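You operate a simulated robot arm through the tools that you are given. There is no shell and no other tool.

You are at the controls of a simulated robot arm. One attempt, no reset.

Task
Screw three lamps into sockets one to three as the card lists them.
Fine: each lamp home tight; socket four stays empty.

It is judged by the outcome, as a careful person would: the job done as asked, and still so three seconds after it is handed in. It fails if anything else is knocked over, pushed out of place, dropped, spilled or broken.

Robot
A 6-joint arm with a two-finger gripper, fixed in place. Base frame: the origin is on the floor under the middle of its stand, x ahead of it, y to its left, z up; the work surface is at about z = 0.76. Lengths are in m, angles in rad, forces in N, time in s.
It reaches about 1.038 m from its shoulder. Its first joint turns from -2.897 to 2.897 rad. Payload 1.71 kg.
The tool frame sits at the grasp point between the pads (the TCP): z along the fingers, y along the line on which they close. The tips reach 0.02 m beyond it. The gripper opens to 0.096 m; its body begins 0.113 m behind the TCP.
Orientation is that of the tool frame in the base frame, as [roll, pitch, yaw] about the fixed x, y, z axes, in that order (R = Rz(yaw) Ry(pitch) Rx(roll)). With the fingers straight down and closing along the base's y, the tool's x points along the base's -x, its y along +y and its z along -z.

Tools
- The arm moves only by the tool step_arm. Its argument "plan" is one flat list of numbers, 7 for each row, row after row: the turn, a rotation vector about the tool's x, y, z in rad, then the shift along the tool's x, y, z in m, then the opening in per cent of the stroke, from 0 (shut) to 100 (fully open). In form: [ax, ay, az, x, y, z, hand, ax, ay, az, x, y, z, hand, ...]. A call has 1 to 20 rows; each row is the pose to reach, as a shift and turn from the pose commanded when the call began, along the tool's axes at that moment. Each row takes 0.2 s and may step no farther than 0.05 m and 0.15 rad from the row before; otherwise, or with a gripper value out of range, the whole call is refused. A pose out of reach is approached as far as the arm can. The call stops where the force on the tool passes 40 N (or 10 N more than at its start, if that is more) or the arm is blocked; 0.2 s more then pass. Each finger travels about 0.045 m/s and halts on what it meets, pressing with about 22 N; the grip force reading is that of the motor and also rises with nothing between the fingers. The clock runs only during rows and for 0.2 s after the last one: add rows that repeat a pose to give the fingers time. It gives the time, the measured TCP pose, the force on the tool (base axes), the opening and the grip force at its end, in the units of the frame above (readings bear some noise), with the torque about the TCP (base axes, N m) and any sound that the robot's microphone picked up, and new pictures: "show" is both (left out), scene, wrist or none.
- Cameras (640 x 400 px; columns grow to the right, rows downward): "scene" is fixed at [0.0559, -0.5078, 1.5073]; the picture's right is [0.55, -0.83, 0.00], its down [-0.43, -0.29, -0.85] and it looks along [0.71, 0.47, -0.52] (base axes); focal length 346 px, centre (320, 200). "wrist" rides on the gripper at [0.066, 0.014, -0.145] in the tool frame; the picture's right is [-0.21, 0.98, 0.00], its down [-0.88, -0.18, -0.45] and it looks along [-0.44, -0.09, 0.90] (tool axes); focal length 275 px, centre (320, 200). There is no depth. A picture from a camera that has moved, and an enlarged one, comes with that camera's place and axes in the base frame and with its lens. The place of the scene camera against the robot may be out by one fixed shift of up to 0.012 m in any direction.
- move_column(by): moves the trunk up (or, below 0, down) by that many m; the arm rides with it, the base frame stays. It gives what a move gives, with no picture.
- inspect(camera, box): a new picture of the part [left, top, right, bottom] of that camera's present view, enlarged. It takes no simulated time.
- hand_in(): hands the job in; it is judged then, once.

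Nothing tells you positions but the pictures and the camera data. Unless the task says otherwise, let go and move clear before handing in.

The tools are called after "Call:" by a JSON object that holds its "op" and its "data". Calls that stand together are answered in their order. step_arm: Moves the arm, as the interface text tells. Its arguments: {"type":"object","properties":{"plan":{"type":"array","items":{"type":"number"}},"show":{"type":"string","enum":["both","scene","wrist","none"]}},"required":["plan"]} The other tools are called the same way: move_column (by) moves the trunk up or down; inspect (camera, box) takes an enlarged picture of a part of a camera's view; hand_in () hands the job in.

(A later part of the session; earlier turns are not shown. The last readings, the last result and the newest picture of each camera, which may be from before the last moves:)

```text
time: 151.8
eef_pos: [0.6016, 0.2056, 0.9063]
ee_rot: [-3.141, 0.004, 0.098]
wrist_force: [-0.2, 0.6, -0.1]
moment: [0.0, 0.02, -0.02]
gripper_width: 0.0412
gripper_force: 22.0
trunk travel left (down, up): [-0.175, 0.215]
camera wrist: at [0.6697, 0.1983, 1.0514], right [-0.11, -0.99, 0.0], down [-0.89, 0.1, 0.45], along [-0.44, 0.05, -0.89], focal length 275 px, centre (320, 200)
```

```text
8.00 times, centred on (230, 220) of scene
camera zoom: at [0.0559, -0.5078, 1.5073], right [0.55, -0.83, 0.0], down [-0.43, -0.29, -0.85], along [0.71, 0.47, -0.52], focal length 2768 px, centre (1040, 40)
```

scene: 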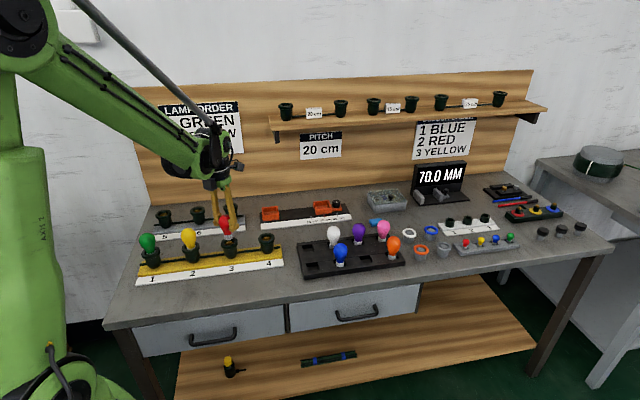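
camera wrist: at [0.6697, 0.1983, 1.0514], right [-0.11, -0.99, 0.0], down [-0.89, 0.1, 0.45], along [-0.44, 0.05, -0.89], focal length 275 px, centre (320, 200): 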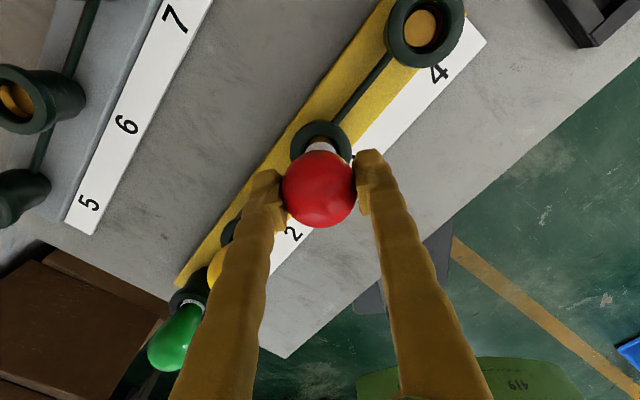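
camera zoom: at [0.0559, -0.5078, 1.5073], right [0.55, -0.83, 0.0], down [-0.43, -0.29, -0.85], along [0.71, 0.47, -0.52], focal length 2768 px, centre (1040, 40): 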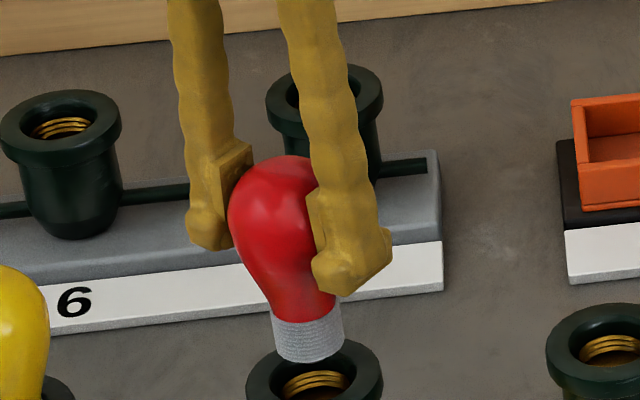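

Both views show the cap centred over socket 3 to within about 1 mm, roughly 19 mm above the rim. I'll lower 16 mm, then read the position and force before entering.

Call:
{"op": "step_arm", "data": {"plan": [0, 0, 0, 0, 0, 0.005, 0, 0, 0, 0, 0, 0, 0.01, 0, 0, 0, 0, 0, 0, 0.014, 0, 0, 0, 0, 0, 0, 0.016, 0, 0, 0, 0, 0, 0, 0.016, 0]}}

Call:
{"op": "inspect", "data": {"camera": "wrist", "box": [256, 100, 384, 180]}}

Call:
{"op": "inspect", "data": {"camera": "scene", "box": [190, 205, 270, 255]}}

```text
time: 153.0
eef_pos: [0.6033, 0.2052, 0.8919]
ee_rot: [-3.14, 0.005, 0.098]
wrist_force: [-4.3, 2.3, -0.3]
moment: [0.11, 0.27, 0.02]
gripper_width: 0.041
gripper_force: 22.5
trunk travel left (down, up): [-0.175, 0.215]
camera wrist: at [0.6702, 0.1981, 1.036], right [-0.11, -0.99, 0.0], down [-0.89, 0.1, 0.45], along [-0.44, 0.05, -0.89], focal length 275 px, centre (320, 200)
```

scene: 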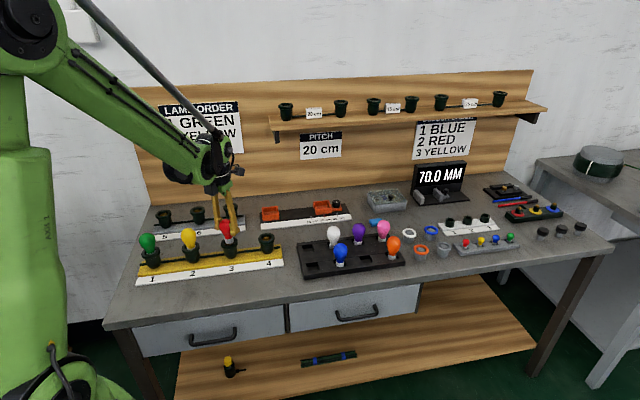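
wrist: 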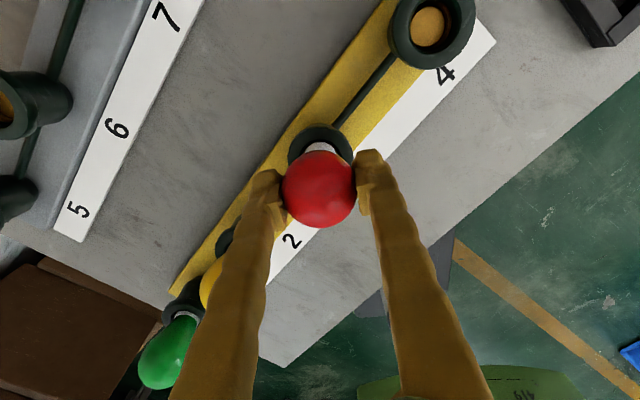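

```text
5.00 times, centred on (320, 140) of wrist
camera zoom: at [0.6702, 0.1981, 1.036], right [-0.11, -0.99, 0.0], down [-0.89, 0.1, 0.45], along [-0.44, 0.05, -0.89], focal length 1376 px, centre (320, 500)
```

zoom: 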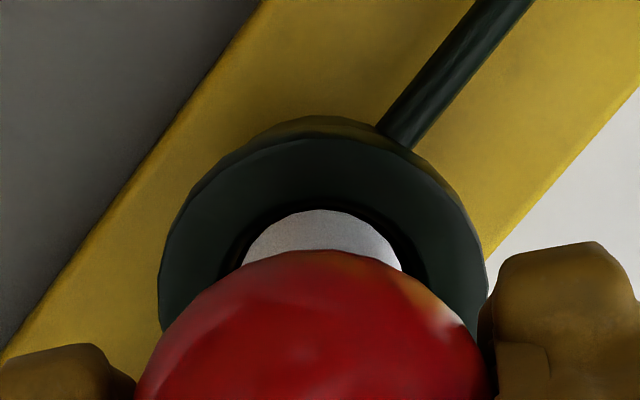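

```text
8.00 times, centred on (230, 230) of scene
camera zoom: at [0.0559, -0.5078, 1.5073], right [0.55, -0.83, 0.0], down [-0.43, -0.29, -0.85], along [0.71, 0.47, -0.52], focal length 2768 px, centre (1040, -40)
```

zoom: 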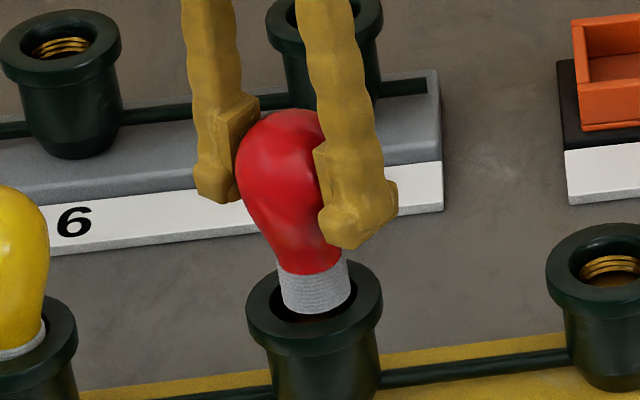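

The cap is inside the mouth and brushing the +x wall (about 5 N sideways). I'll ease it 2 mm toward -x and a touch toward +y, and check the force.

Call:
{"op": "step_arm", "data": {"plan": [0, 0, 0, -0.001, -0.0004, 0, 0, 0, 0, 0, -0.0018, -0.0008, 0, 0, 0, 0, 0, -0.0018, -0.0008, 0, 0], "show": "none"}}

Call:
{"op": "step_arm", "data": {"plan": [0, 0, 0, 0, 0, 0.002, 0, 0, 0, 0, 0, 0, 0.004, 0, 0, 0, 0, 0, 0, 0.006, 0, 0, 0, 0, 0, 0, 0.006, 0], "show": "none"}}

```text
time: 153.8
eef_pos: [0.6, 0.2069, 0.8909]
ee_rot: [3.141, 0.003, 0.098]
wrist_force: [0.2, -0.5, -0.2]
moment: [0.02, -0.02, 0.01]
gripper_width: 0.0411
gripper_force: 21.6
trunk travel left (down, up): [-0.175, 0.215]
```

```text
time: 154.8
eef_pos: [0.6002, 0.2058, 0.886]
ee_rot: [3.141, 0.003, 0.098]
wrist_force: [-0.4, 0.0, -0.6]
moment: [0.01, 0.0, 0.01]
gripper_width: 0.0408
gripper_force: 21.7
trunk travel left (down, up): [-0.175, 0.215]
```

The side force is gone and the cap slides freely. I'll continue down in 1 mm rows until the thread is touched.

Call:
{"op": "step_arm", "data": {"plan": [0, 0, 0, 0, 0, 0.001, 0, 0, 0, 0, 0, 0, 0.002, 0, 0, 0, 0, 0, 0, 0.003, 0, 0, 0, 0, 0, 0, 0.004, 0], "show": "none"}}

Call:
{"op": "step_arm", "data": {"plan": [0, 0, 0, 0, 0, 0.001, 0, 0, 0, 0, 0, 0, 0.002, 0, 0, 0, 0, 0, 0, 0.003, 0], "show": "scene"}}

Call:
{"op": "inspect", "data": {"camera": "scene", "box": [190, 205, 270, 255]}}

```text
time: 155.8
eef_pos: [0.599, 0.2056, 0.8804]
ee_rot: [3.141, 0.003, 0.097]
wrist_force: [-0.2, -1.1, 2.6]
moment: [-0.02, 0.05, -0.02]
gripper_width: 0.0413
gripper_force: 22.1
trunk travel left (down, up): [-0.175, 0.215]
```

```text
time: 156.6
eef_pos: [0.5998, 0.2055, 0.8783]
ee_rot: [3.141, 0.002, 0.097]
wrist_force: [-0.3, 0.5, 5.0]
moment: [0.07, 0.02, 0.01]
gripper_width: 0.0413
gripper_force: 21.9
trunk travel left (down, up): [-0.175, 0.215]
```

scene: 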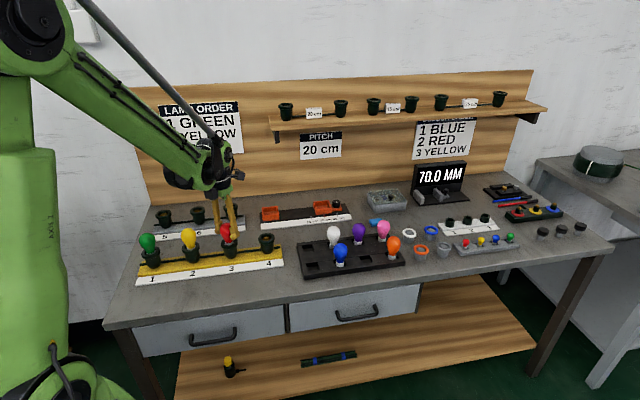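

```text
8.00 times, centred on (230, 230) of scene
camera zoom: at [0.0559, -0.5078, 1.5073], right [0.55, -0.83, 0.0], down [-0.43, -0.29, -0.85], along [0.71, 0.47, -0.52], focal length 2768 px, centre (1040, -40)
```

zoom: 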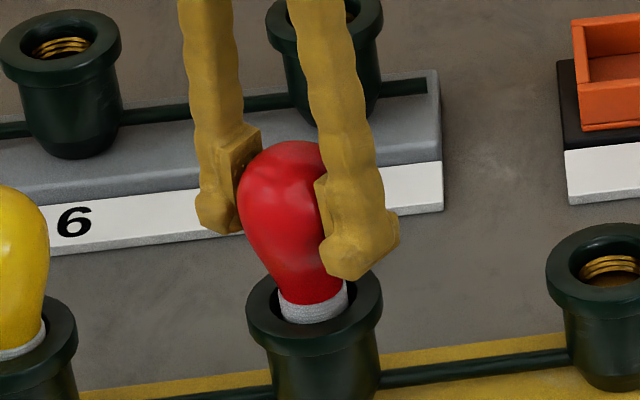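

Red touches the thread with 5 N, no side force, and the same standing height yellow had at this point. I'll turn clockwise, following down at about 1 mm per rad.

Call:
{"op": "step_arm", "data": {"plan": [0, 0, 0.15, 0, 0, 0.00012, 0, 0, 0, 0.3, 0, 0, 0.00024, 0, 0, 0, 0.45, 0, 0, 0.00036, 0, 0, 0, 0.6, 0, 0, 0.0005, 0, 0, 0, 0.75, 0, 0, 0.00064, 0, 0, 0, 0.9, 0, 0, 0.00078, 0, 0, 0, 1.05, 0, 0, 0.00092, 0, 0, 0, 1.2, 0, 0, 0.00106, 0, 0, 0, 1.35, 0, 0, 0.0012, 0, 0, 0, 1.5, 0, 0, 0.00135, 0], "show": "none"}}

Call:
{"op": "step_arm", "data": {"plan": [0, 0, 0.15, 0, 0, 0.00016, 0, 0, 0, 0.3, 0, 0, 0.00032, 0, 0, 0, 0.45, 0, 0, 0.00048, 0, 0, 0, 0.6, 0, 0, 0.00064, 0, 0, 0, 0.75, 0, 0, 0.0008, 0, 0, 0, 0.9, 0, 0, 0.00096, 0, 0, 0, 1.05, 0, 0, 0.00112, 0, 0, 0, 1.2, 0, 0, 0.00128, 0, 0, 0, 1.35, 0, 0, 0.00144, 0, 0, 0, 1.5, 0, 0, 0.0016, 0], "show": "scene"}}

Call:
{"op": "inspect", "data": {"camera": "scene", "box": [190, 205, 270, 255]}}

```text
time: 158.8
eef_pos: [0.6004, 0.2056, 0.8768]
ee_rot: [3.137, 0.001, -1.406]
wrist_force: [0.0, -0.7, 2.6]
moment: [0.03, 0.01, 0.0]
gripper_width: 0.0412
gripper_force: 22.4
trunk travel left (down, up): [-0.175, 0.215]
```

```text
time: 161.0
eef_pos: [0.6006, 0.2064, 0.8753]
ee_rot: [-3.141, -0.003, -2.906]
wrist_force: [7.0, -6.2, 3.8]
moment: [-0.18, -0.31, 0.05]
gripper_width: 0.041
gripper_force: 22.4
trunk travel left (down, up): [-0.175, 0.215]
```

scene: 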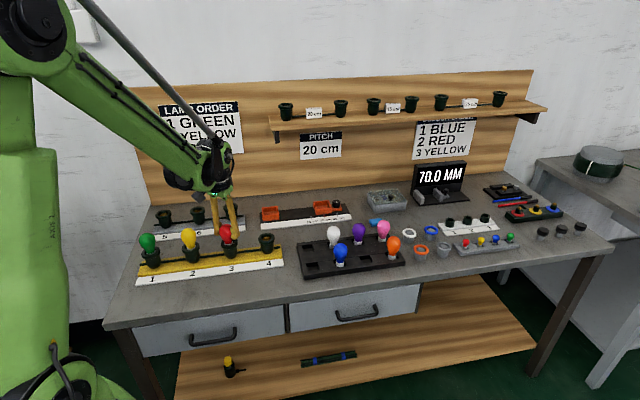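

```text
8.00 times, centred on (230, 230) of scene
camera zoom: at [0.0559, -0.5078, 1.5073], right [0.55, -0.83, 0.0], down [-0.43, -0.29, -0.85], along [0.71, 0.47, -0.52], focal length 2768 px, centre (1040, -40)
```

zoom: 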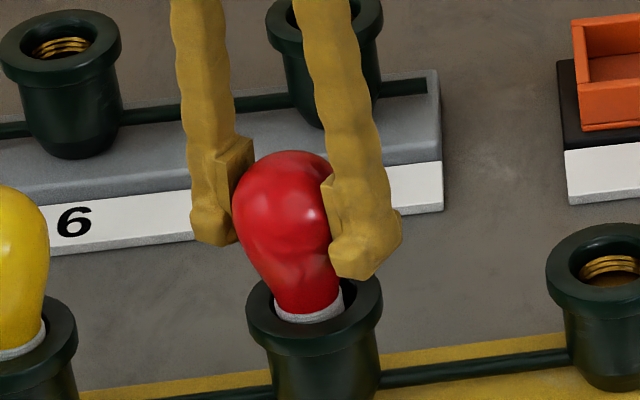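

Red is down about half the thread; a 9 N side load has built up as its slight grip offset swung round. I'll shift about 1.5 mm toward +x/-y to relieve it and finish this stroke.

Call:
{"op": "step_arm", "data": {"plan": [0, 0, 0.15, -0.0005, -0.0007, 0.00012, 0, 0, 0, 0.3, -0.0009, -0.0013, 0.00024, 0, 0, 0, 0.45, -0.0009, -0.0013, 0.00038, 0, 0, 0, 0.6, -0.0009, -0.0013, 0.00054, 0, 0, 0, 0.75, -0.0009, -0.0013, 0.0007, 0, 0, 0, 0.9, -0.0009, -0.0013, 0.00086, 0, 0, 0, 1.05, -0.0009, -0.0013, 0.00102, 0, 0, 0, 1.2, -0.0009, -0.0013, 0.00118, 0, 0, 0, 1.35, -0.0009, -0.0013, 0.00134, 0, 0, 0, 1.5, -0.0009, -0.0013, 0.0015, 0], "show": "none"}}

Call:
{"op": "step_arm", "data": {"plan": [0, 0, 0.15, 0, 0, 0.00016, 0, 0, 0, 0.3, 0, 0, 0.00032, 0, 0, 0, 0.45, 0, 0, 0.00048, 0, 0, 0, 0.6, 0, 0, 0.00064, 0, 0, 0, 0.75, 0, 0, 0.0008, 0, 0, 0, 0.9, 0, 0, 0.00096, 0, 0, 0, 1.05, 0, 0, 0.00112, 0, 0, 0, 1.2, 0, 0, 0.00128, 0], "show": "scene"}}

Call:
{"op": "inspect", "data": {"camera": "scene", "box": [190, 205, 270, 255]}}

```text
time: 163.2
eef_pos: [0.6015, 0.2051, 0.8727]
ee_rot: [-3.139, 0.0, 1.879]
wrist_force: [-0.5, 1.4, 2.0]
moment: [0.01, -0.03, 0.0]
gripper_width: 0.041
gripper_force: 22.1
trunk travel left (down, up): [-0.175, 0.215]
```

```text
time: 165.0
eef_pos: [0.6015, 0.2048, 0.8726]
ee_rot: [-3.14, 0.001, 0.679]
wrist_force: [0.3, 0.4, 3.0]
moment: [0.02, -0.03, 0.01]
gripper_width: 0.0409
gripper_force: 22.5
trunk travel left (down, up): [-0.175, 0.215]
```

scene: 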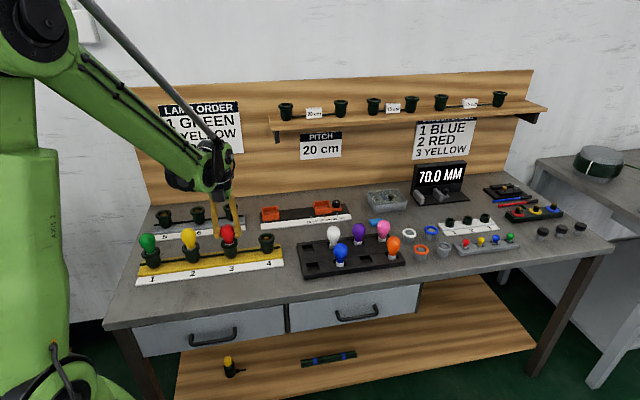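

```text
8.00 times, centred on (230, 230) of scene
camera zoom: at [0.0559, -0.5078, 1.5073], right [0.55, -0.83, 0.0], down [-0.43, -0.29, -0.85], along [0.71, 0.47, -0.52], focal length 2768 px, centre (1040, -40)
```

zoom: 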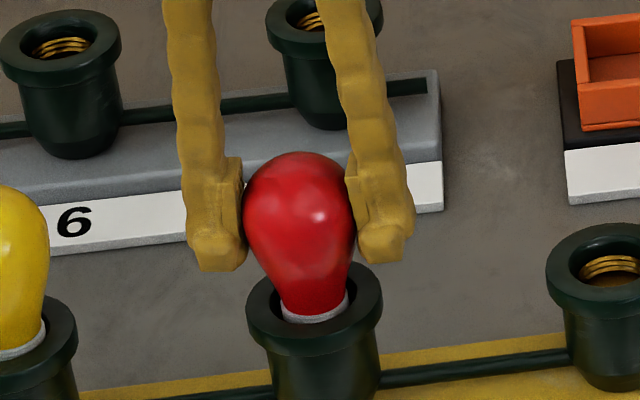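

Red has reached the predicted final height (bulb top where I expected it), with 3 N of press. I'll open, unwind fully, and regrip to tighten it against its stop.

Call:
{"op": "step_arm", "data": {"plan": [0, 0, 0, 0, 0, 0, 70, 0, 0, 0, 0, 0, 0, 70, 0, 0, 0, 0, 0, 0, 70, 0, 0, -0.15, 0, 0, 0, 70, 0, 0, -0.3, 0, 0, 0, 70, 0, 0, -0.45, 0, 0, 0, 70, 0, 0, -0.6, 0, 0, 0, 70, 0, 0, -0.75, 0, 0, 0, 70, 0, 0, -0.9, 0, 0, 0, 70, 0, 0, -1.05, 0, 0, 0, 70, 0, 0, -1.2, 0, 0, 0, 70, 0, 0, -1.35, 0, 0, 0, 70, 0, 0, -1.5, 0, 0, 0, 70, 0, 0, -1.65, 0, 0, 0, 70, 0, 0, -1.8, 0, 0, 0, 70, 0, 0, -1.95, 0, 0, 0, 70, 0, 0, -2.1, 0, 0, 0, 70, 0, 0, -2.25, 0, 0, 0, 70, 0, 0, -2.4, 0, 0, 0, 70, 0, 0, -2.55, 0, 0, 0, 70]}}

Call:
{"op": "inspect", "data": {"camera": "scene", "box": [190, 205, 270, 255]}}

Call:
{"op": "step_arm", "data": {"plan": [0, 0, -0.15, 0, 0, 0, 70, 0, 0, -0.3, 0, 0, 0, 70, 0, 0, -0.45, 0, 0, 0, 70, 0, 0, -0.6, 0, 0, 0, 70, 0, 0, -0.75, 0, 0, 0, 70, 0, 0, -0.9, 0, 0, 0, 70, 0, 0, -1.05, 0, 0, 0, 70, 0, 0, -1.2, 0, 0, 0, 70, 0, 0, -1.35, 0, 0, 0, 70, 0, 0, -1.5, 0, 0, 0, 70, 0, 0, -1.65, 0, 0, 0, 70, 0, 0, -1.8, 0, 0, 0, 70, 0, 0, -1.95, 0, 0, 0, 70, 0, 0, -2.1, 0, 0, 0, 70, 0, 0, -2.25, 0, 0, 0, 70, 0, 0, -2.4, 0, 0, 0, 70, 0, 0, -2.55, 0, 0, 0, 70, 0, 0, -2.7, 0, 0, 0, 70, 0, 0, -2.85, 0, 0, 0, 70, 0, 0, -3.0, 0, 0, 0, 70], "show": "wrist"}}

```text
time: 169.2
eef_pos: [0.6014, 0.205, 0.871]
ee_rot: [-3.141, -0.003, -3.05]
wrist_force: [0.3, 1.0, 0.5]
moment: [0.0, -0.04, 0.02]
gripper_width: 0.0669
gripper_force: 0.1
trunk travel left (down, up): [-0.175, 0.215]
camera wrist: at [0.5353, 0.2123, 1.0165], right [0.12, 0.99, 0.0], down [0.89, -0.1, 0.44], along [0.44, -0.05, -0.9], focal length 275 px, centre (320, 200)
```

scene: 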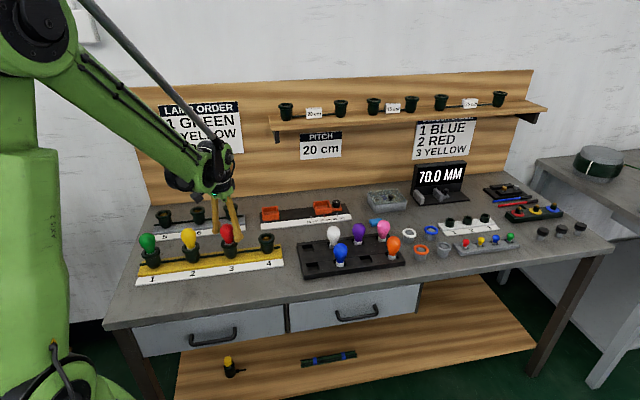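
wrist: 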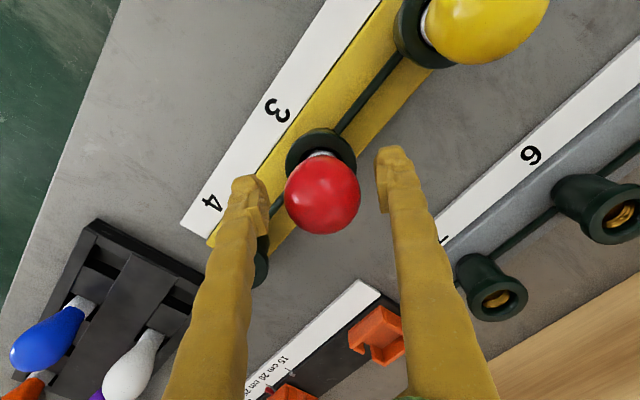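

```text
8.00 times, centred on (230, 230) of scene
camera zoom: at [0.0559, -0.5078, 1.5073], right [0.55, -0.83, 0.0], down [-0.43, -0.29, -0.85], along [0.71, 0.47, -0.52], focal length 2768 px, centre (1040, -40)
```

zoom: 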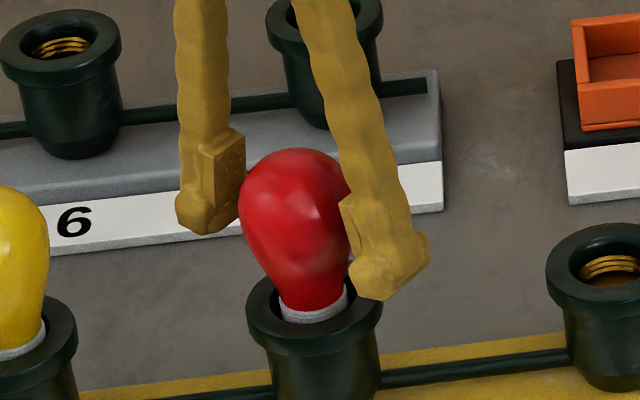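

```text
time: 173.4
eef_pos: [0.6006, 0.205, 0.8719]
ee_rot: [-3.141, 0.006, -0.049]
wrist_force: [-0.2, 0.2, 0.9]
moment: [-0.05, 0.0, -0.01]
gripper_width: 0.0672
gripper_force: 0.0
trunk travel left (down, up): [-0.175, 0.215]
camera wrist: at [0.6675, 0.188, 1.0167], right [-0.25, -0.97, 0.0], down [-0.86, 0.23, 0.45], along [-0.43, 0.11, -0.89], focal length 275 px, centre (320, 200)
```

wrist: 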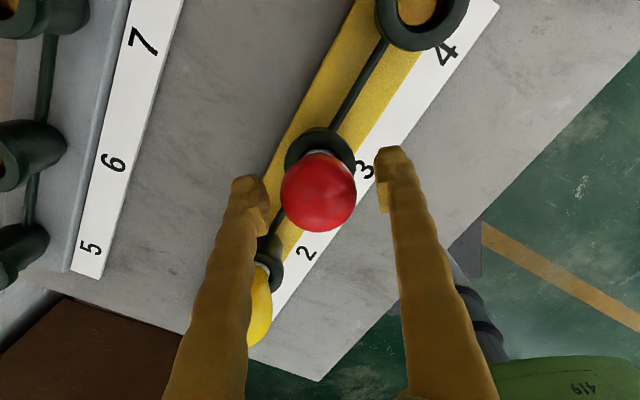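

After release red sits about 1–2 mm above where yellow settled, so it still has a little to go. I'll regrip centred and turn further at constant height, watching for the force to go down and then hold.

Call:
{"op": "step_arm", "data": {"plan": [0, 0, 0, 0.0014, -0.0006, 0.001, 70, 0, 0, 0, 0.0014, -0.0006, 0.001, 0, 0, 0, 0, 0.0014, -0.0006, 0.001, 0, 0, 0, 0, 0.0014, -0.0006, 0.001, 0], "show": "none"}}

Call:
{"op": "step_arm", "data": {"plan": [0, 0, 0.15, 0, 0, 0, 0, 0, 0, 0.3, 0, 0, 0, 0, 0, 0, 0.45, 0, 0, 0, 0, 0, 0, 0.6, 0, 0, 0, 0, 0, 0, 0.75, 0, 0, 0, 0, 0, 0, 0.9, 0, 0, 0, 0, 0, 0, 1.05, 0, 0, 0, 0], "show": "none"}}

Call:
{"op": "step_arm", "data": {"plan": [0, 0, 0.15, 0, 0, 0, 0, 0, 0, 0.3, 0, 0, 0, 0, 0, 0, 0.45, 0, 0, 0, 0, 0, 0, 0.6, 0, 0, 0, 0, 0, 0, 0.75, 0, 0, 0, 0, 0, 0, 0.9, 0, 0, 0, 0, 0, 0, 1.05, 0, 0, 0, 0], "show": "none"}}

Call:
{"op": "step_arm", "data": {"plan": [0, 0, 0.15, 0, 0, 0, 0, 0, 0, 0.3, 0, 0, 0, 0, 0, 0, 0.45, 0, 0, 0, 0, 0, 0, 0.6, 0, 0, 0, 0, 0, 0, 0.75, 0, 0, 0, 0, 0, 0, 0.9, 0, 0, 0, 0, 0, 0, 1.05, 0, 0, 0, 0], "show": "scene"}}

Call:
{"op": "inspect", "data": {"camera": "scene", "box": [190, 205, 270, 255]}}

```text
time: 174.4
eef_pos: [0.6023, 0.2037, 0.872]
ee_rot: [-3.141, 0.005, -0.053]
wrist_force: [0.3, 0.4, -0.4]
moment: [0.0, -0.02, 0.01]
gripper_width: 0.0417
gripper_force: 22.1
trunk travel left (down, up): [-0.175, 0.215]
```

```text
time: 176.0
eef_pos: [0.601, 0.2056, 0.8698]
ee_rot: [3.139, -0.001, -1.104]
wrist_force: [1.7, -1.0, 2.3]
moment: [0.01, 0.04, -0.01]
gripper_width: 0.0418
gripper_force: 22.2
trunk travel left (down, up): [-0.175, 0.215]
```

```text
time: 177.6
eef_pos: [0.6016, 0.2039, 0.8714]
ee_rot: [3.141, -0.002, -2.154]
wrist_force: [-0.4, -0.3, 0.1]
moment: [-0.03, 0.0, -0.01]
gripper_width: 0.0419
gripper_force: 21.8
trunk travel left (down, up): [-0.175, 0.215]
```

```text
time: 179.2
eef_pos: [0.602, 0.2049, 0.8724]
ee_rot: [3.14, -0.004, 3.076]
wrist_force: [-5.5, 3.8, 0.2]
moment: [0.12, 0.22, 0.04]
gripper_width: 0.0417
gripper_force: 22.3
trunk travel left (down, up): [-0.175, 0.215]
```

scene: 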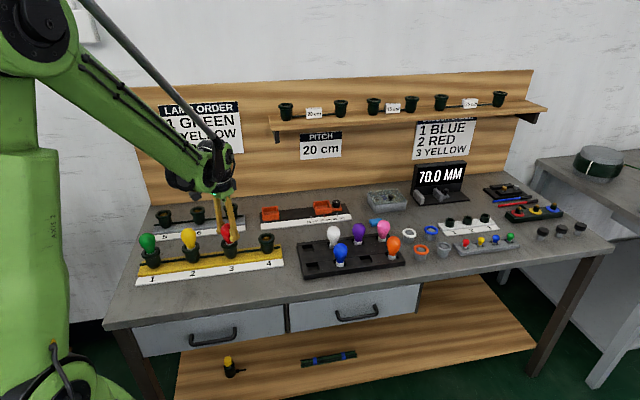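

```text
8.00 times, centred on (230, 230) of scene
camera zoom: at [0.0559, -0.5078, 1.5073], right [0.55, -0.83, 0.0], down [-0.43, -0.29, -0.85], along [0.71, 0.47, -0.52], focal length 2768 px, centre (1040, -40)
```

zoom: 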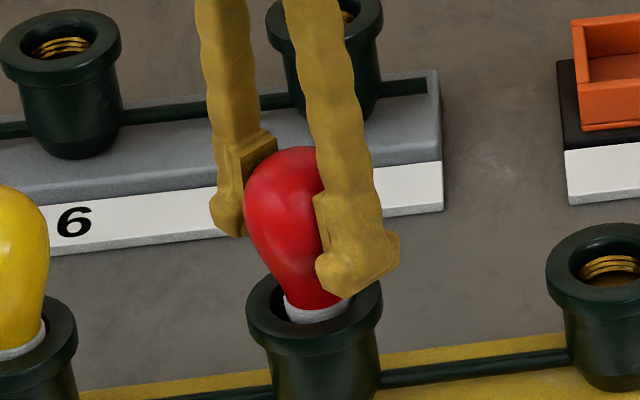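

The load stays near zero and the height holds, as with the other two at their stop, though the bulb looks perhaps 1–2 mm higher. I'll relieve the small side load and turn on with a slight press to see whether it goes any deeper.

Call:
{"op": "step_arm", "data": {"plan": [0, 0, 0.15, 0.0006, 0.0004, 0.0003, 0, 0, 0, 0.3, 0.001, 0.0007, 0.0006, 0, 0, 0, 0.45, 0.001, 0.0007, 0.0009, 0, 0, 0, 0.6, 0.001, 0.0007, 0.0012, 0, 0, 0, 0.75, 0.001, 0.0007, 0.0015, 0, 0, 0, 0.9, 0.001, 0.0007, 0.0018, 0, 0, 0, 1.05, 0.001, 0.0007, 0.002, 0], "show": "none"}}

Call:
{"op": "step_arm", "data": {"plan": [0, 0, 0.15, 0, 0, 0, 0, 0, 0, 0.3, 0, 0, 0, 0, 0, 0, 0.45, 0, 0, 0, 0, 0, 0, 0.6, 0, 0, 0, 0, 0, 0, 0.75, 0, 0, 0, 0, 0, 0, 0.9, 0, 0, 0, 0, 0, 0, 1.05, 0, 0, 0, 0], "show": "none"}}

Call:
{"op": "step_arm", "data": {"plan": [0, 0, 0, 0, 0, -0.0015, 0, 0, 0, 0, 0, 0, -0.0015, 80, 0, 0, 0, 0, 0, -0.0015, 80, 0, 0, 0, 0, 0, -0.0015, 80, 0, 0, 0, 0, 0, -0.03, 80, 0, 0, 0, 0, 0, -0.07, 80, 0, 0, 0, 0, 0, -0.11, 80, 0, 0, 0, 0, 0, -0.15, 80, 0, 0, 0, 0, 0, -0.15, 80]}}

Call:
{"op": "inspect", "data": {"camera": "scene", "box": [190, 205, 270, 255]}}

Call:
{"op": "inspect", "data": {"camera": "scene", "box": [130, 210, 250, 285]}}

```text
time: 180.8
eef_pos: [0.601, 0.2066, 0.8693]
ee_rot: [-3.138, -0.003, 2.028]
wrist_force: [-0.4, -0.6, 2.8]
moment: [0.02, 0.0, 0.02]
gripper_width: 0.0416
gripper_force: 22.2
trunk travel left (down, up): [-0.175, 0.215]
```

```text
time: 182.4
eef_pos: [0.6016, 0.2063, 0.8691]
ee_rot: [-3.14, 0.003, 0.976]
wrist_force: [0.2, -0.4, 3.9]
moment: [0.02, 0.01, -0.04]
gripper_width: 0.0418
gripper_force: 22.2
trunk travel left (down, up): [-0.175, 0.215]
```

```text
time: 184.4
eef_pos: [0.6015, 0.2072, 1.0209]
ee_rot: [-3.14, 0.002, 0.981]
wrist_force: [-0.4, -0.1, 0.1]
moment: [0.0, -0.03, 0.0]
gripper_width: 0.0771
gripper_force: 0.1
trunk travel left (down, up): [-0.175, 0.215]
camera wrist: at [0.6503, 0.2549, 1.1655], right [0.7, -0.72, 0.0], down [-0.64, -0.63, 0.45], along [-0.32, -0.31, -0.89], focal length 275 px, centre (320, 200)
```

scene: 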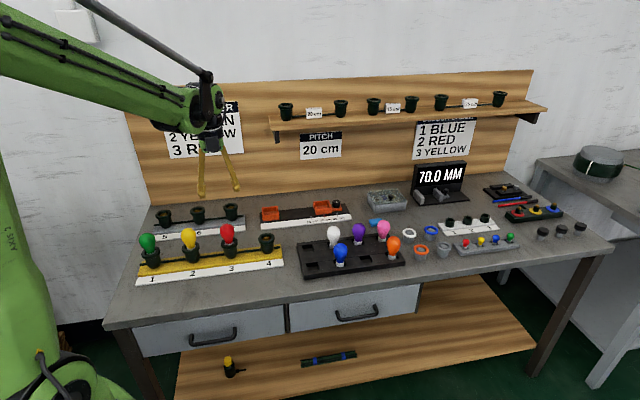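
wrist: 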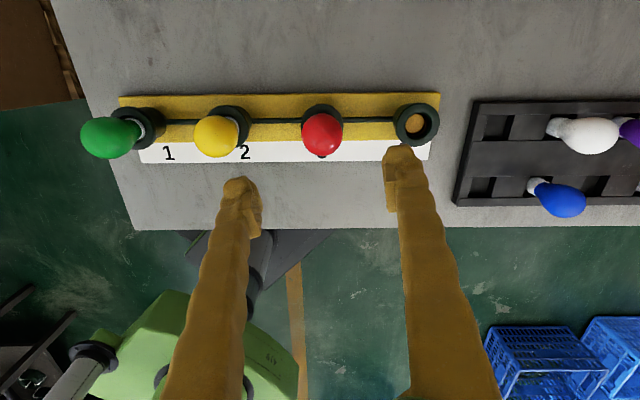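

```text
8.00 times, centred on (230, 230) of scene
camera zoom: at [0.0559, -0.5078, 1.5073], right [0.55, -0.83, 0.0], down [-0.43, -0.29, -0.85], along [0.71, 0.47, -0.52], focal length 2768 px, centre (1040, -40)
```

zoom: 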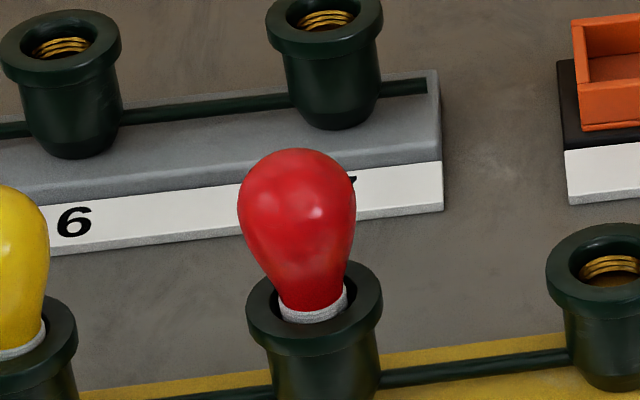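

```text
5.33 times, centred on (190, 248) of scene
camera zoom: at [0.0559, -0.5078, 1.5073], right [0.55, -0.83, 0.0], down [-0.43, -0.29, -0.85], along [0.71, 0.47, -0.52], focal length 1845 px, centre (1013, -53)
```

zoom: 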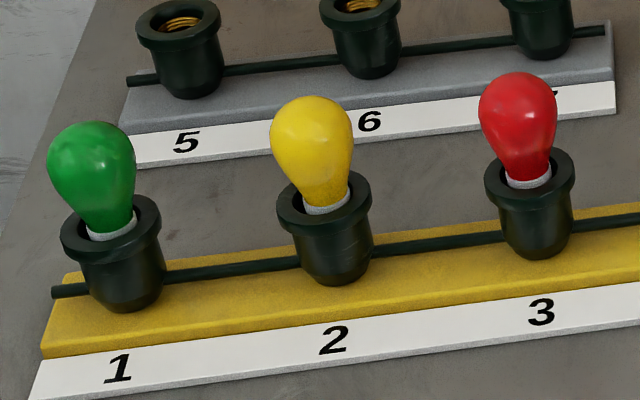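

All three lamps now stand in sockets 1–3 and socket 4 is empty. I'll measure how far each is seated with matching close-ups before deciding whether any needs more turning.

Call:
{"op": "inspect", "data": {"camera": "scene", "box": [124, 228, 174, 259]}}

Call:
{"op": "inspect", "data": {"camera": "scene", "box": [167, 224, 217, 255]}}

Call:
{"op": "inspect", "data": {"camera": "scene", "box": [205, 220, 255, 251]}}

Call:
{"op": "inspect", "data": {"camera": "wrist", "box": [70, 80, 230, 180]}}

Call:
{"op": "inspect", "data": {"camera": "wrist", "box": [270, 80, 450, 192]}}

```text
12.80 times, centred on (149, 244) of scene
camera zoom: at [0.0559, -0.5078, 1.5073], right [0.55, -0.83, 0.0], down [-0.43, -0.29, -0.85], along [0.71, 0.47, -0.52], focal length 4429 px, centre (2509, -357)
```

zoom: 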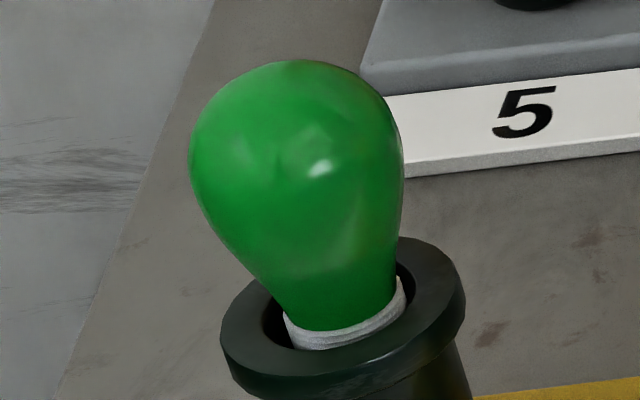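

```text
12.80 times, centred on (192, 240) of scene
camera zoom: at [0.0559, -0.5078, 1.5073], right [0.55, -0.83, 0.0], down [-0.43, -0.29, -0.85], along [0.71, 0.47, -0.52], focal length 4429 px, centre (1958, -306)
```

zoom: 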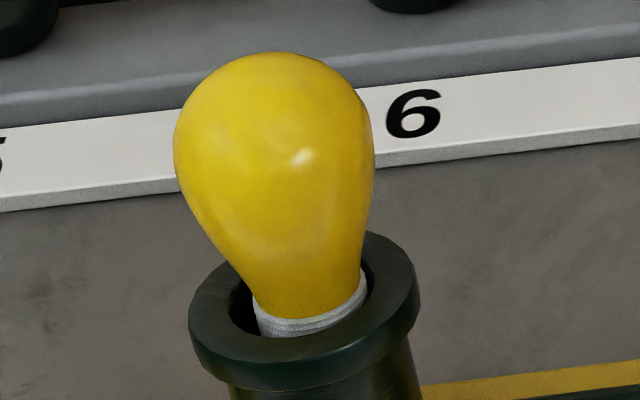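

```text
12.80 times, centred on (230, 236) of scene
camera zoom: at [0.0559, -0.5078, 1.5073], right [0.55, -0.83, 0.0], down [-0.43, -0.29, -0.85], along [0.71, 0.47, -0.52], focal length 4429 px, centre (1472, -254)
```

zoom: 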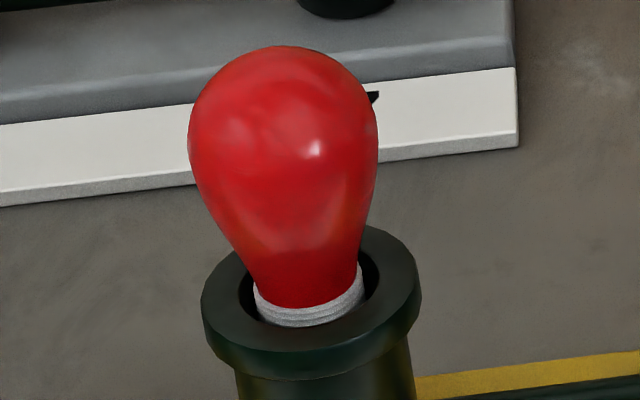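

```text
4.00 times, centred on (150, 130) of wrist
camera zoom: at [0.6503, 0.2549, 1.1655], right [0.7, -0.72, 0.0], down [-0.64, -0.63, 0.45], along [-0.32, -0.31, -0.89], focal length 1101 px, centre (1000, 480)
```

zoom: 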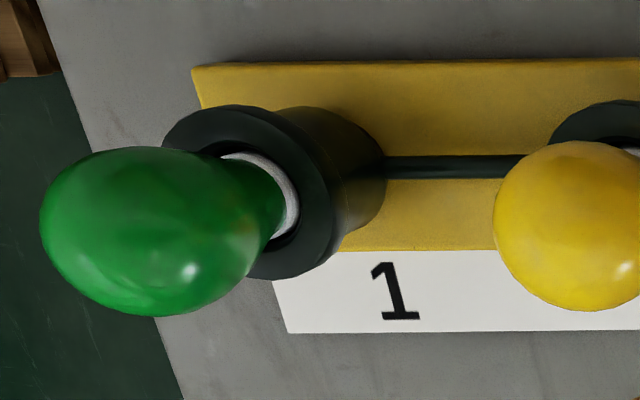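

```text
3.56 times, centred on (360, 136) of wrist
camera zoom: at [0.6503, 0.2549, 1.1655], right [0.7, -0.72, 0.0], down [-0.64, -0.63, 0.45], along [-0.32, -0.31, -0.89], focal length 979 px, centre (178, 428)
```

zoom: 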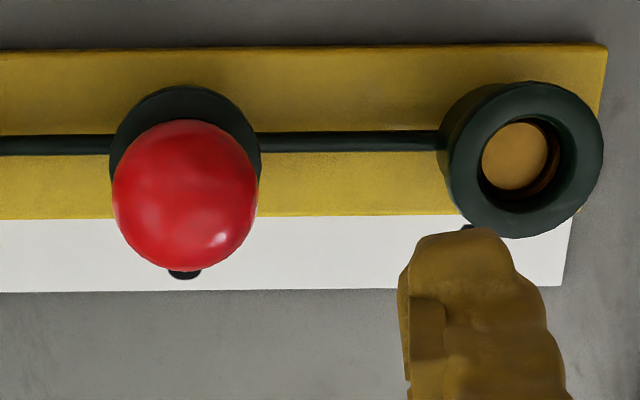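

All three stand upright with the bulb centres the same height above their rims (46.5, 47.4 and 47.9 mm, within measuring error). In each socket the feed stopped after roughly three-quarters of a turn and I turned on well past that stop, so all three are home. I'll move the open gripper up and clear and take a last look at the whole bench.

Call:
{"op": "step_arm", "data": {"plan": [0, 0, 0, 0, 0, -0.04, 80, 0, 0, 0, 0, 0, -0.08, 80, 0, 0, 0, 0, 0, -0.1, 80, 0, 0, 0, 0, 0.045, -0.1, 80, 0, 0, 0, 0, 0.09, -0.1, 80, 0, 0, 0, 0, 0.12, -0.1, 80, 0, 0, 0, 0, 0.12, -0.1, 80, 0, 0, 0, 0, 0.12, -0.1, 80]}}

Call:
{"op": "inspect", "data": {"camera": "scene", "box": [125, 205, 285, 305]}}

Call:
{"op": "inspect", "data": {"camera": "scene", "box": [280, 180, 600, 290]}}

```text
time: 186.2
eef_pos: [0.7034, 0.1405, 1.1176]
ee_rot: [-3.141, 0.002, 0.981]
wrist_force: [0.0, 0.4, -0.8]
moment: [0.02, -0.02, -0.01]
gripper_width: 0.0769
gripper_force: 0.1
trunk travel left (down, up): [-0.175, 0.215]
camera wrist: at [0.7526, 0.187, 1.2623], right [0.7, -0.72, 0.0], down [-0.64, -0.63, 0.45], along [-0.32, -0.31, -0.89], focal length 275 px, centre (320, 200)
```

scene: 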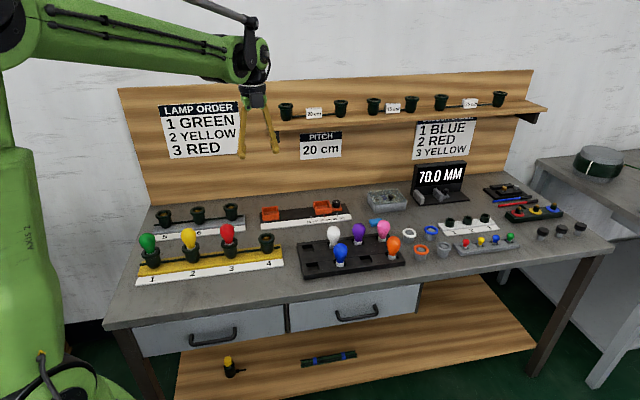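
wrist: 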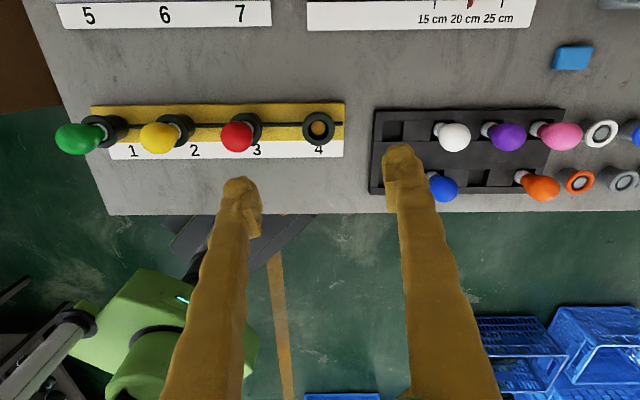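

```text
4.00 times, centred on (205, 255) of scene
camera zoom: at [0.0559, -0.5078, 1.5073], right [0.55, -0.83, 0.0], down [-0.43, -0.29, -0.85], along [0.71, 0.47, -0.52], focal length 1384 px, centre (780, -20)
```

zoom: 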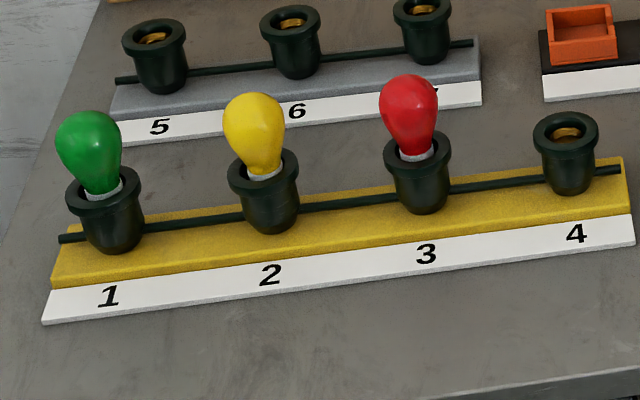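

```text
2.00 times, centred on (440, 235) of scene
camera zoom: at [0.0559, -0.5078, 1.5073], right [0.55, -0.83, 0.0], down [-0.43, -0.29, -0.85], along [0.71, 0.47, -0.52], focal length 692 px, centre (80, 130)
```

zoom: 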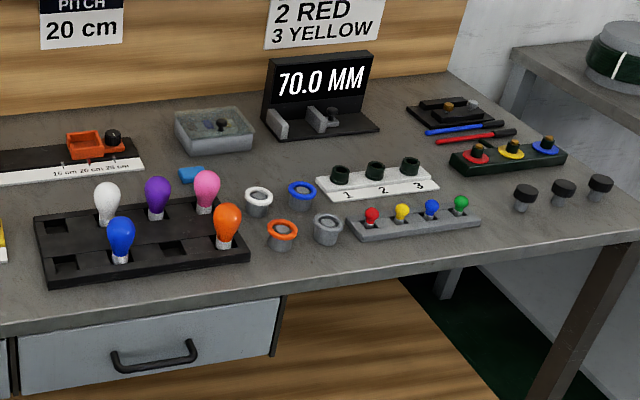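

The bench is otherwise unchanged, but before handing in I want firmer proof of tightness. I'll record close-ups of red's surface pattern with the arm clear, give it one more clockwise stroke, and compare: a tight lamp should not have turned.

Call:
{"op": "inspect", "data": {"camera": "scene", "box": [216, 220, 240, 235]}}

Call:
{"op": "inspect", "data": {"camera": "scene", "box": [178, 224, 202, 239]}}

Call:
{"op": "inspect", "data": {"camera": "scene", "box": [137, 230, 161, 245]}}

```text
16.00 times, centred on (228, 228) of scene
camera zoom: at [0.0559, -0.5078, 1.5073], right [0.55, -0.83, 0.0], down [-0.43, -0.29, -0.85], along [0.71, 0.47, -0.52], focal length 5536 px, centre (1792, -240)
```

zoom: 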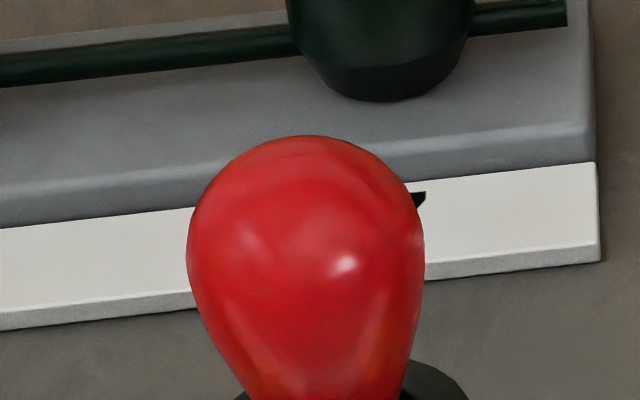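

```text
16.00 times, centred on (190, 232) of scene
camera zoom: at [0.0559, -0.5078, 1.5073], right [0.55, -0.83, 0.0], down [-0.43, -0.29, -0.85], along [0.71, 0.47, -0.52], focal length 5536 px, centre (2400, -304)
```

zoom: 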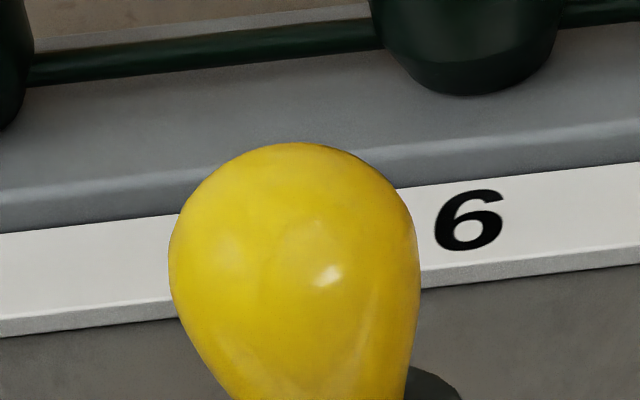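

```text
16.00 times, centred on (149, 238) of scene
camera zoom: at [0.0559, -0.5078, 1.5073], right [0.55, -0.83, 0.0], down [-0.43, -0.29, -0.85], along [0.71, 0.47, -0.52], focal length 5536 px, centre (3056, -400)
```

zoom: 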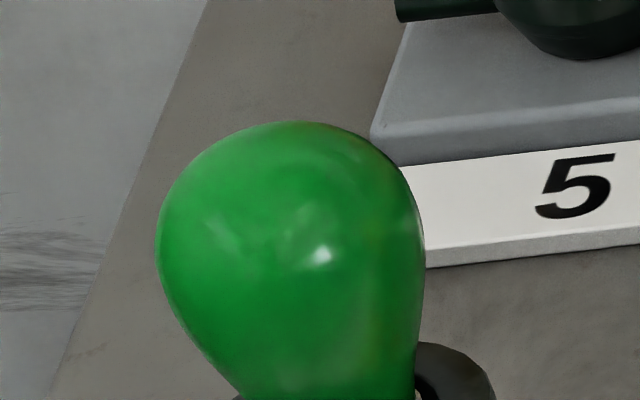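

References recorded. I'll bring the gripper back over red, unwinding on the way, and stop well above the bulb to re-align.

Call:
{"op": "step_arm", "data": {"plan": [0, 0, -0.15, 0, -0.04, 0, 75, 0, 0, -0.3, -0.001, -0.08, 0, 75, 0, 0, -0.45, -0.0024, -0.1204, 0, 75, 0, 0, -0.6, -0.0024, -0.1204, 0.03, 75, 0, 0, -0.75, -0.0024, -0.1204, 0.06, 75, 0, 0, -0.9, -0.0024, -0.1204, 0.09, 75, 0, 0, -1.05, -0.0024, -0.1204, 0.12, 75, 0, 0, -1.2, -0.0024, -0.1204, 0.147, 75, 0, 0, -1.35, -0.0024, -0.1204, 0.147, 75, 0, 0, -1.5, -0.0024, -0.1204, 0.147, 75, 0, 0, -1.65, -0.0024, -0.1204, 0.147, 75, 0, 0, -1.8, -0.0024, -0.1204, 0.147, 75, 0, 0, -1.95, -0.0024, -0.1204, 0.147, 75, 0, 0, -2.1, -0.0024, -0.1204, 0.147, 75, 0, 0, -2.25, -0.0024, -0.1204, 0.147, 75, 0, 0, -2.4, -0.0024, -0.1204, 0.147, 75, 0, 0, -2.55, -0.0024, -0.1204, 0.147, 75, 0, 0, -2.7, -0.0024, -0.1204, 0.147, 75], "show": "wrist"}}

Call:
{"op": "inspect", "data": {"camera": "wrist", "box": [220, 80, 420, 205]}}

```text
time: 190.0
eef_pos: [0.5989, 0.2042, 0.9725]
ee_rot: [3.14, -0.004, -2.599]
wrist_force: [-0.2, -0.1, 0.0]
moment: [-0.04, 0.02, 0.03]
gripper_width: 0.0718
gripper_force: 0.1
trunk travel left (down, up): [-0.175, 0.215]
camera wrist: at [0.539, 0.1818, 1.1169], right [-0.33, 0.94, 0.0], down [0.85, 0.29, 0.44], along [0.42, 0.15, -0.9], focal length 275 px, centre (320, 200)
```

wrist: 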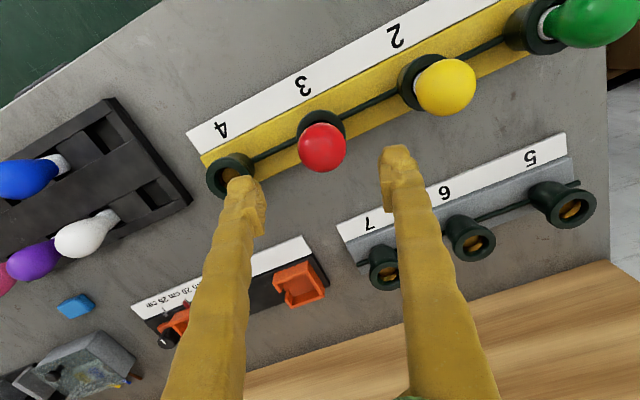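

```text
3.20 times, centred on (320, 142) of wrist
camera zoom: at [0.539, 0.1818, 1.1169], right [-0.33, 0.94, 0.0], down [0.85, 0.29, 0.44], along [0.42, 0.15, -0.9], focal length 881 px, centre (320, 384)
```

zoom: 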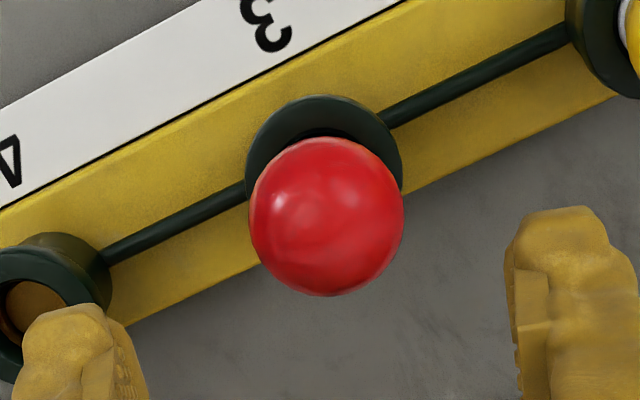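

Red is a few millimetres off the grasp line, so I'll correct that, descend to its widest part and grip.

Call:
{"op": "step_arm", "data": {"plan": [0, 0, 0, -0.0022, 0.0022, 0.02, 75, 0, 0, 0, -0.0022, 0.0022, 0.05, 75, 0, 0, 0, -0.0022, 0.0022, 0.08, 75, 0, 0, 0, -0.0022, 0.0022, 0.101, 75, 0, 0, 0, -0.0022, 0.0022, 0.101, 75], "show": "wrist"}}

Call:
{"op": "inspect", "data": {"camera": "wrist", "box": [220, 120, 420, 245]}}

```text
time: 191.2
eef_pos: [0.6019, 0.2079, 0.8697]
ee_rot: [3.141, -0.004, -2.602]
wrist_force: [0.5, 0.0, -0.3]
moment: [0.06, -0.01, 0.01]
gripper_width: 0.0719
gripper_force: 0.1
trunk travel left (down, up): [-0.175, 0.215]
camera wrist: at [0.5388, 0.1862, 1.0142], right [-0.33, 0.95, 0.0], down [0.85, 0.29, 0.44], along [0.42, 0.14, -0.9], focal length 275 px, centre (320, 200)
```

wrist: 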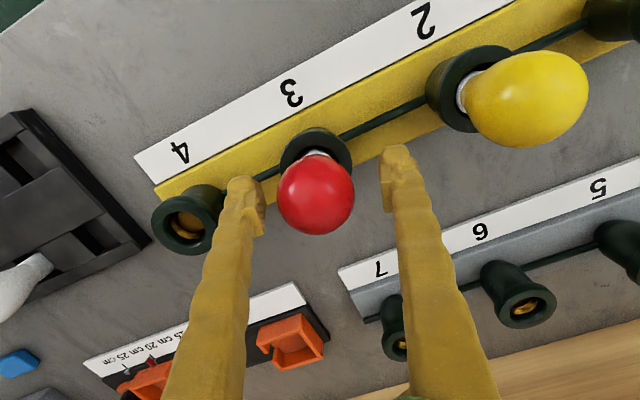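

```text
3.20 times, centred on (320, 182) of wrist
camera zoom: at [0.5388, 0.1862, 1.0142], right [-0.33, 0.95, 0.0], down [0.85, 0.29, 0.44], along [0.42, 0.14, -0.9], focal length 881 px, centre (320, 256)
```

zoom: 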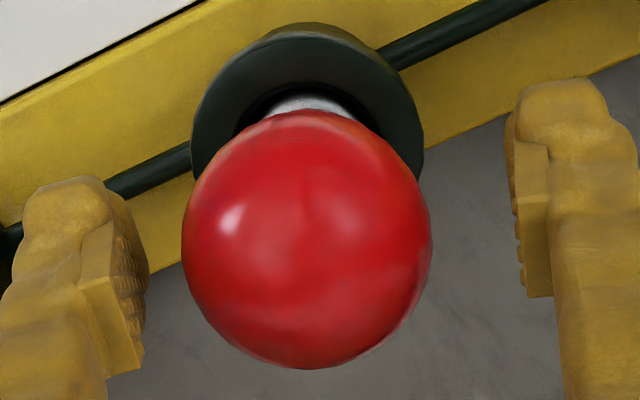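

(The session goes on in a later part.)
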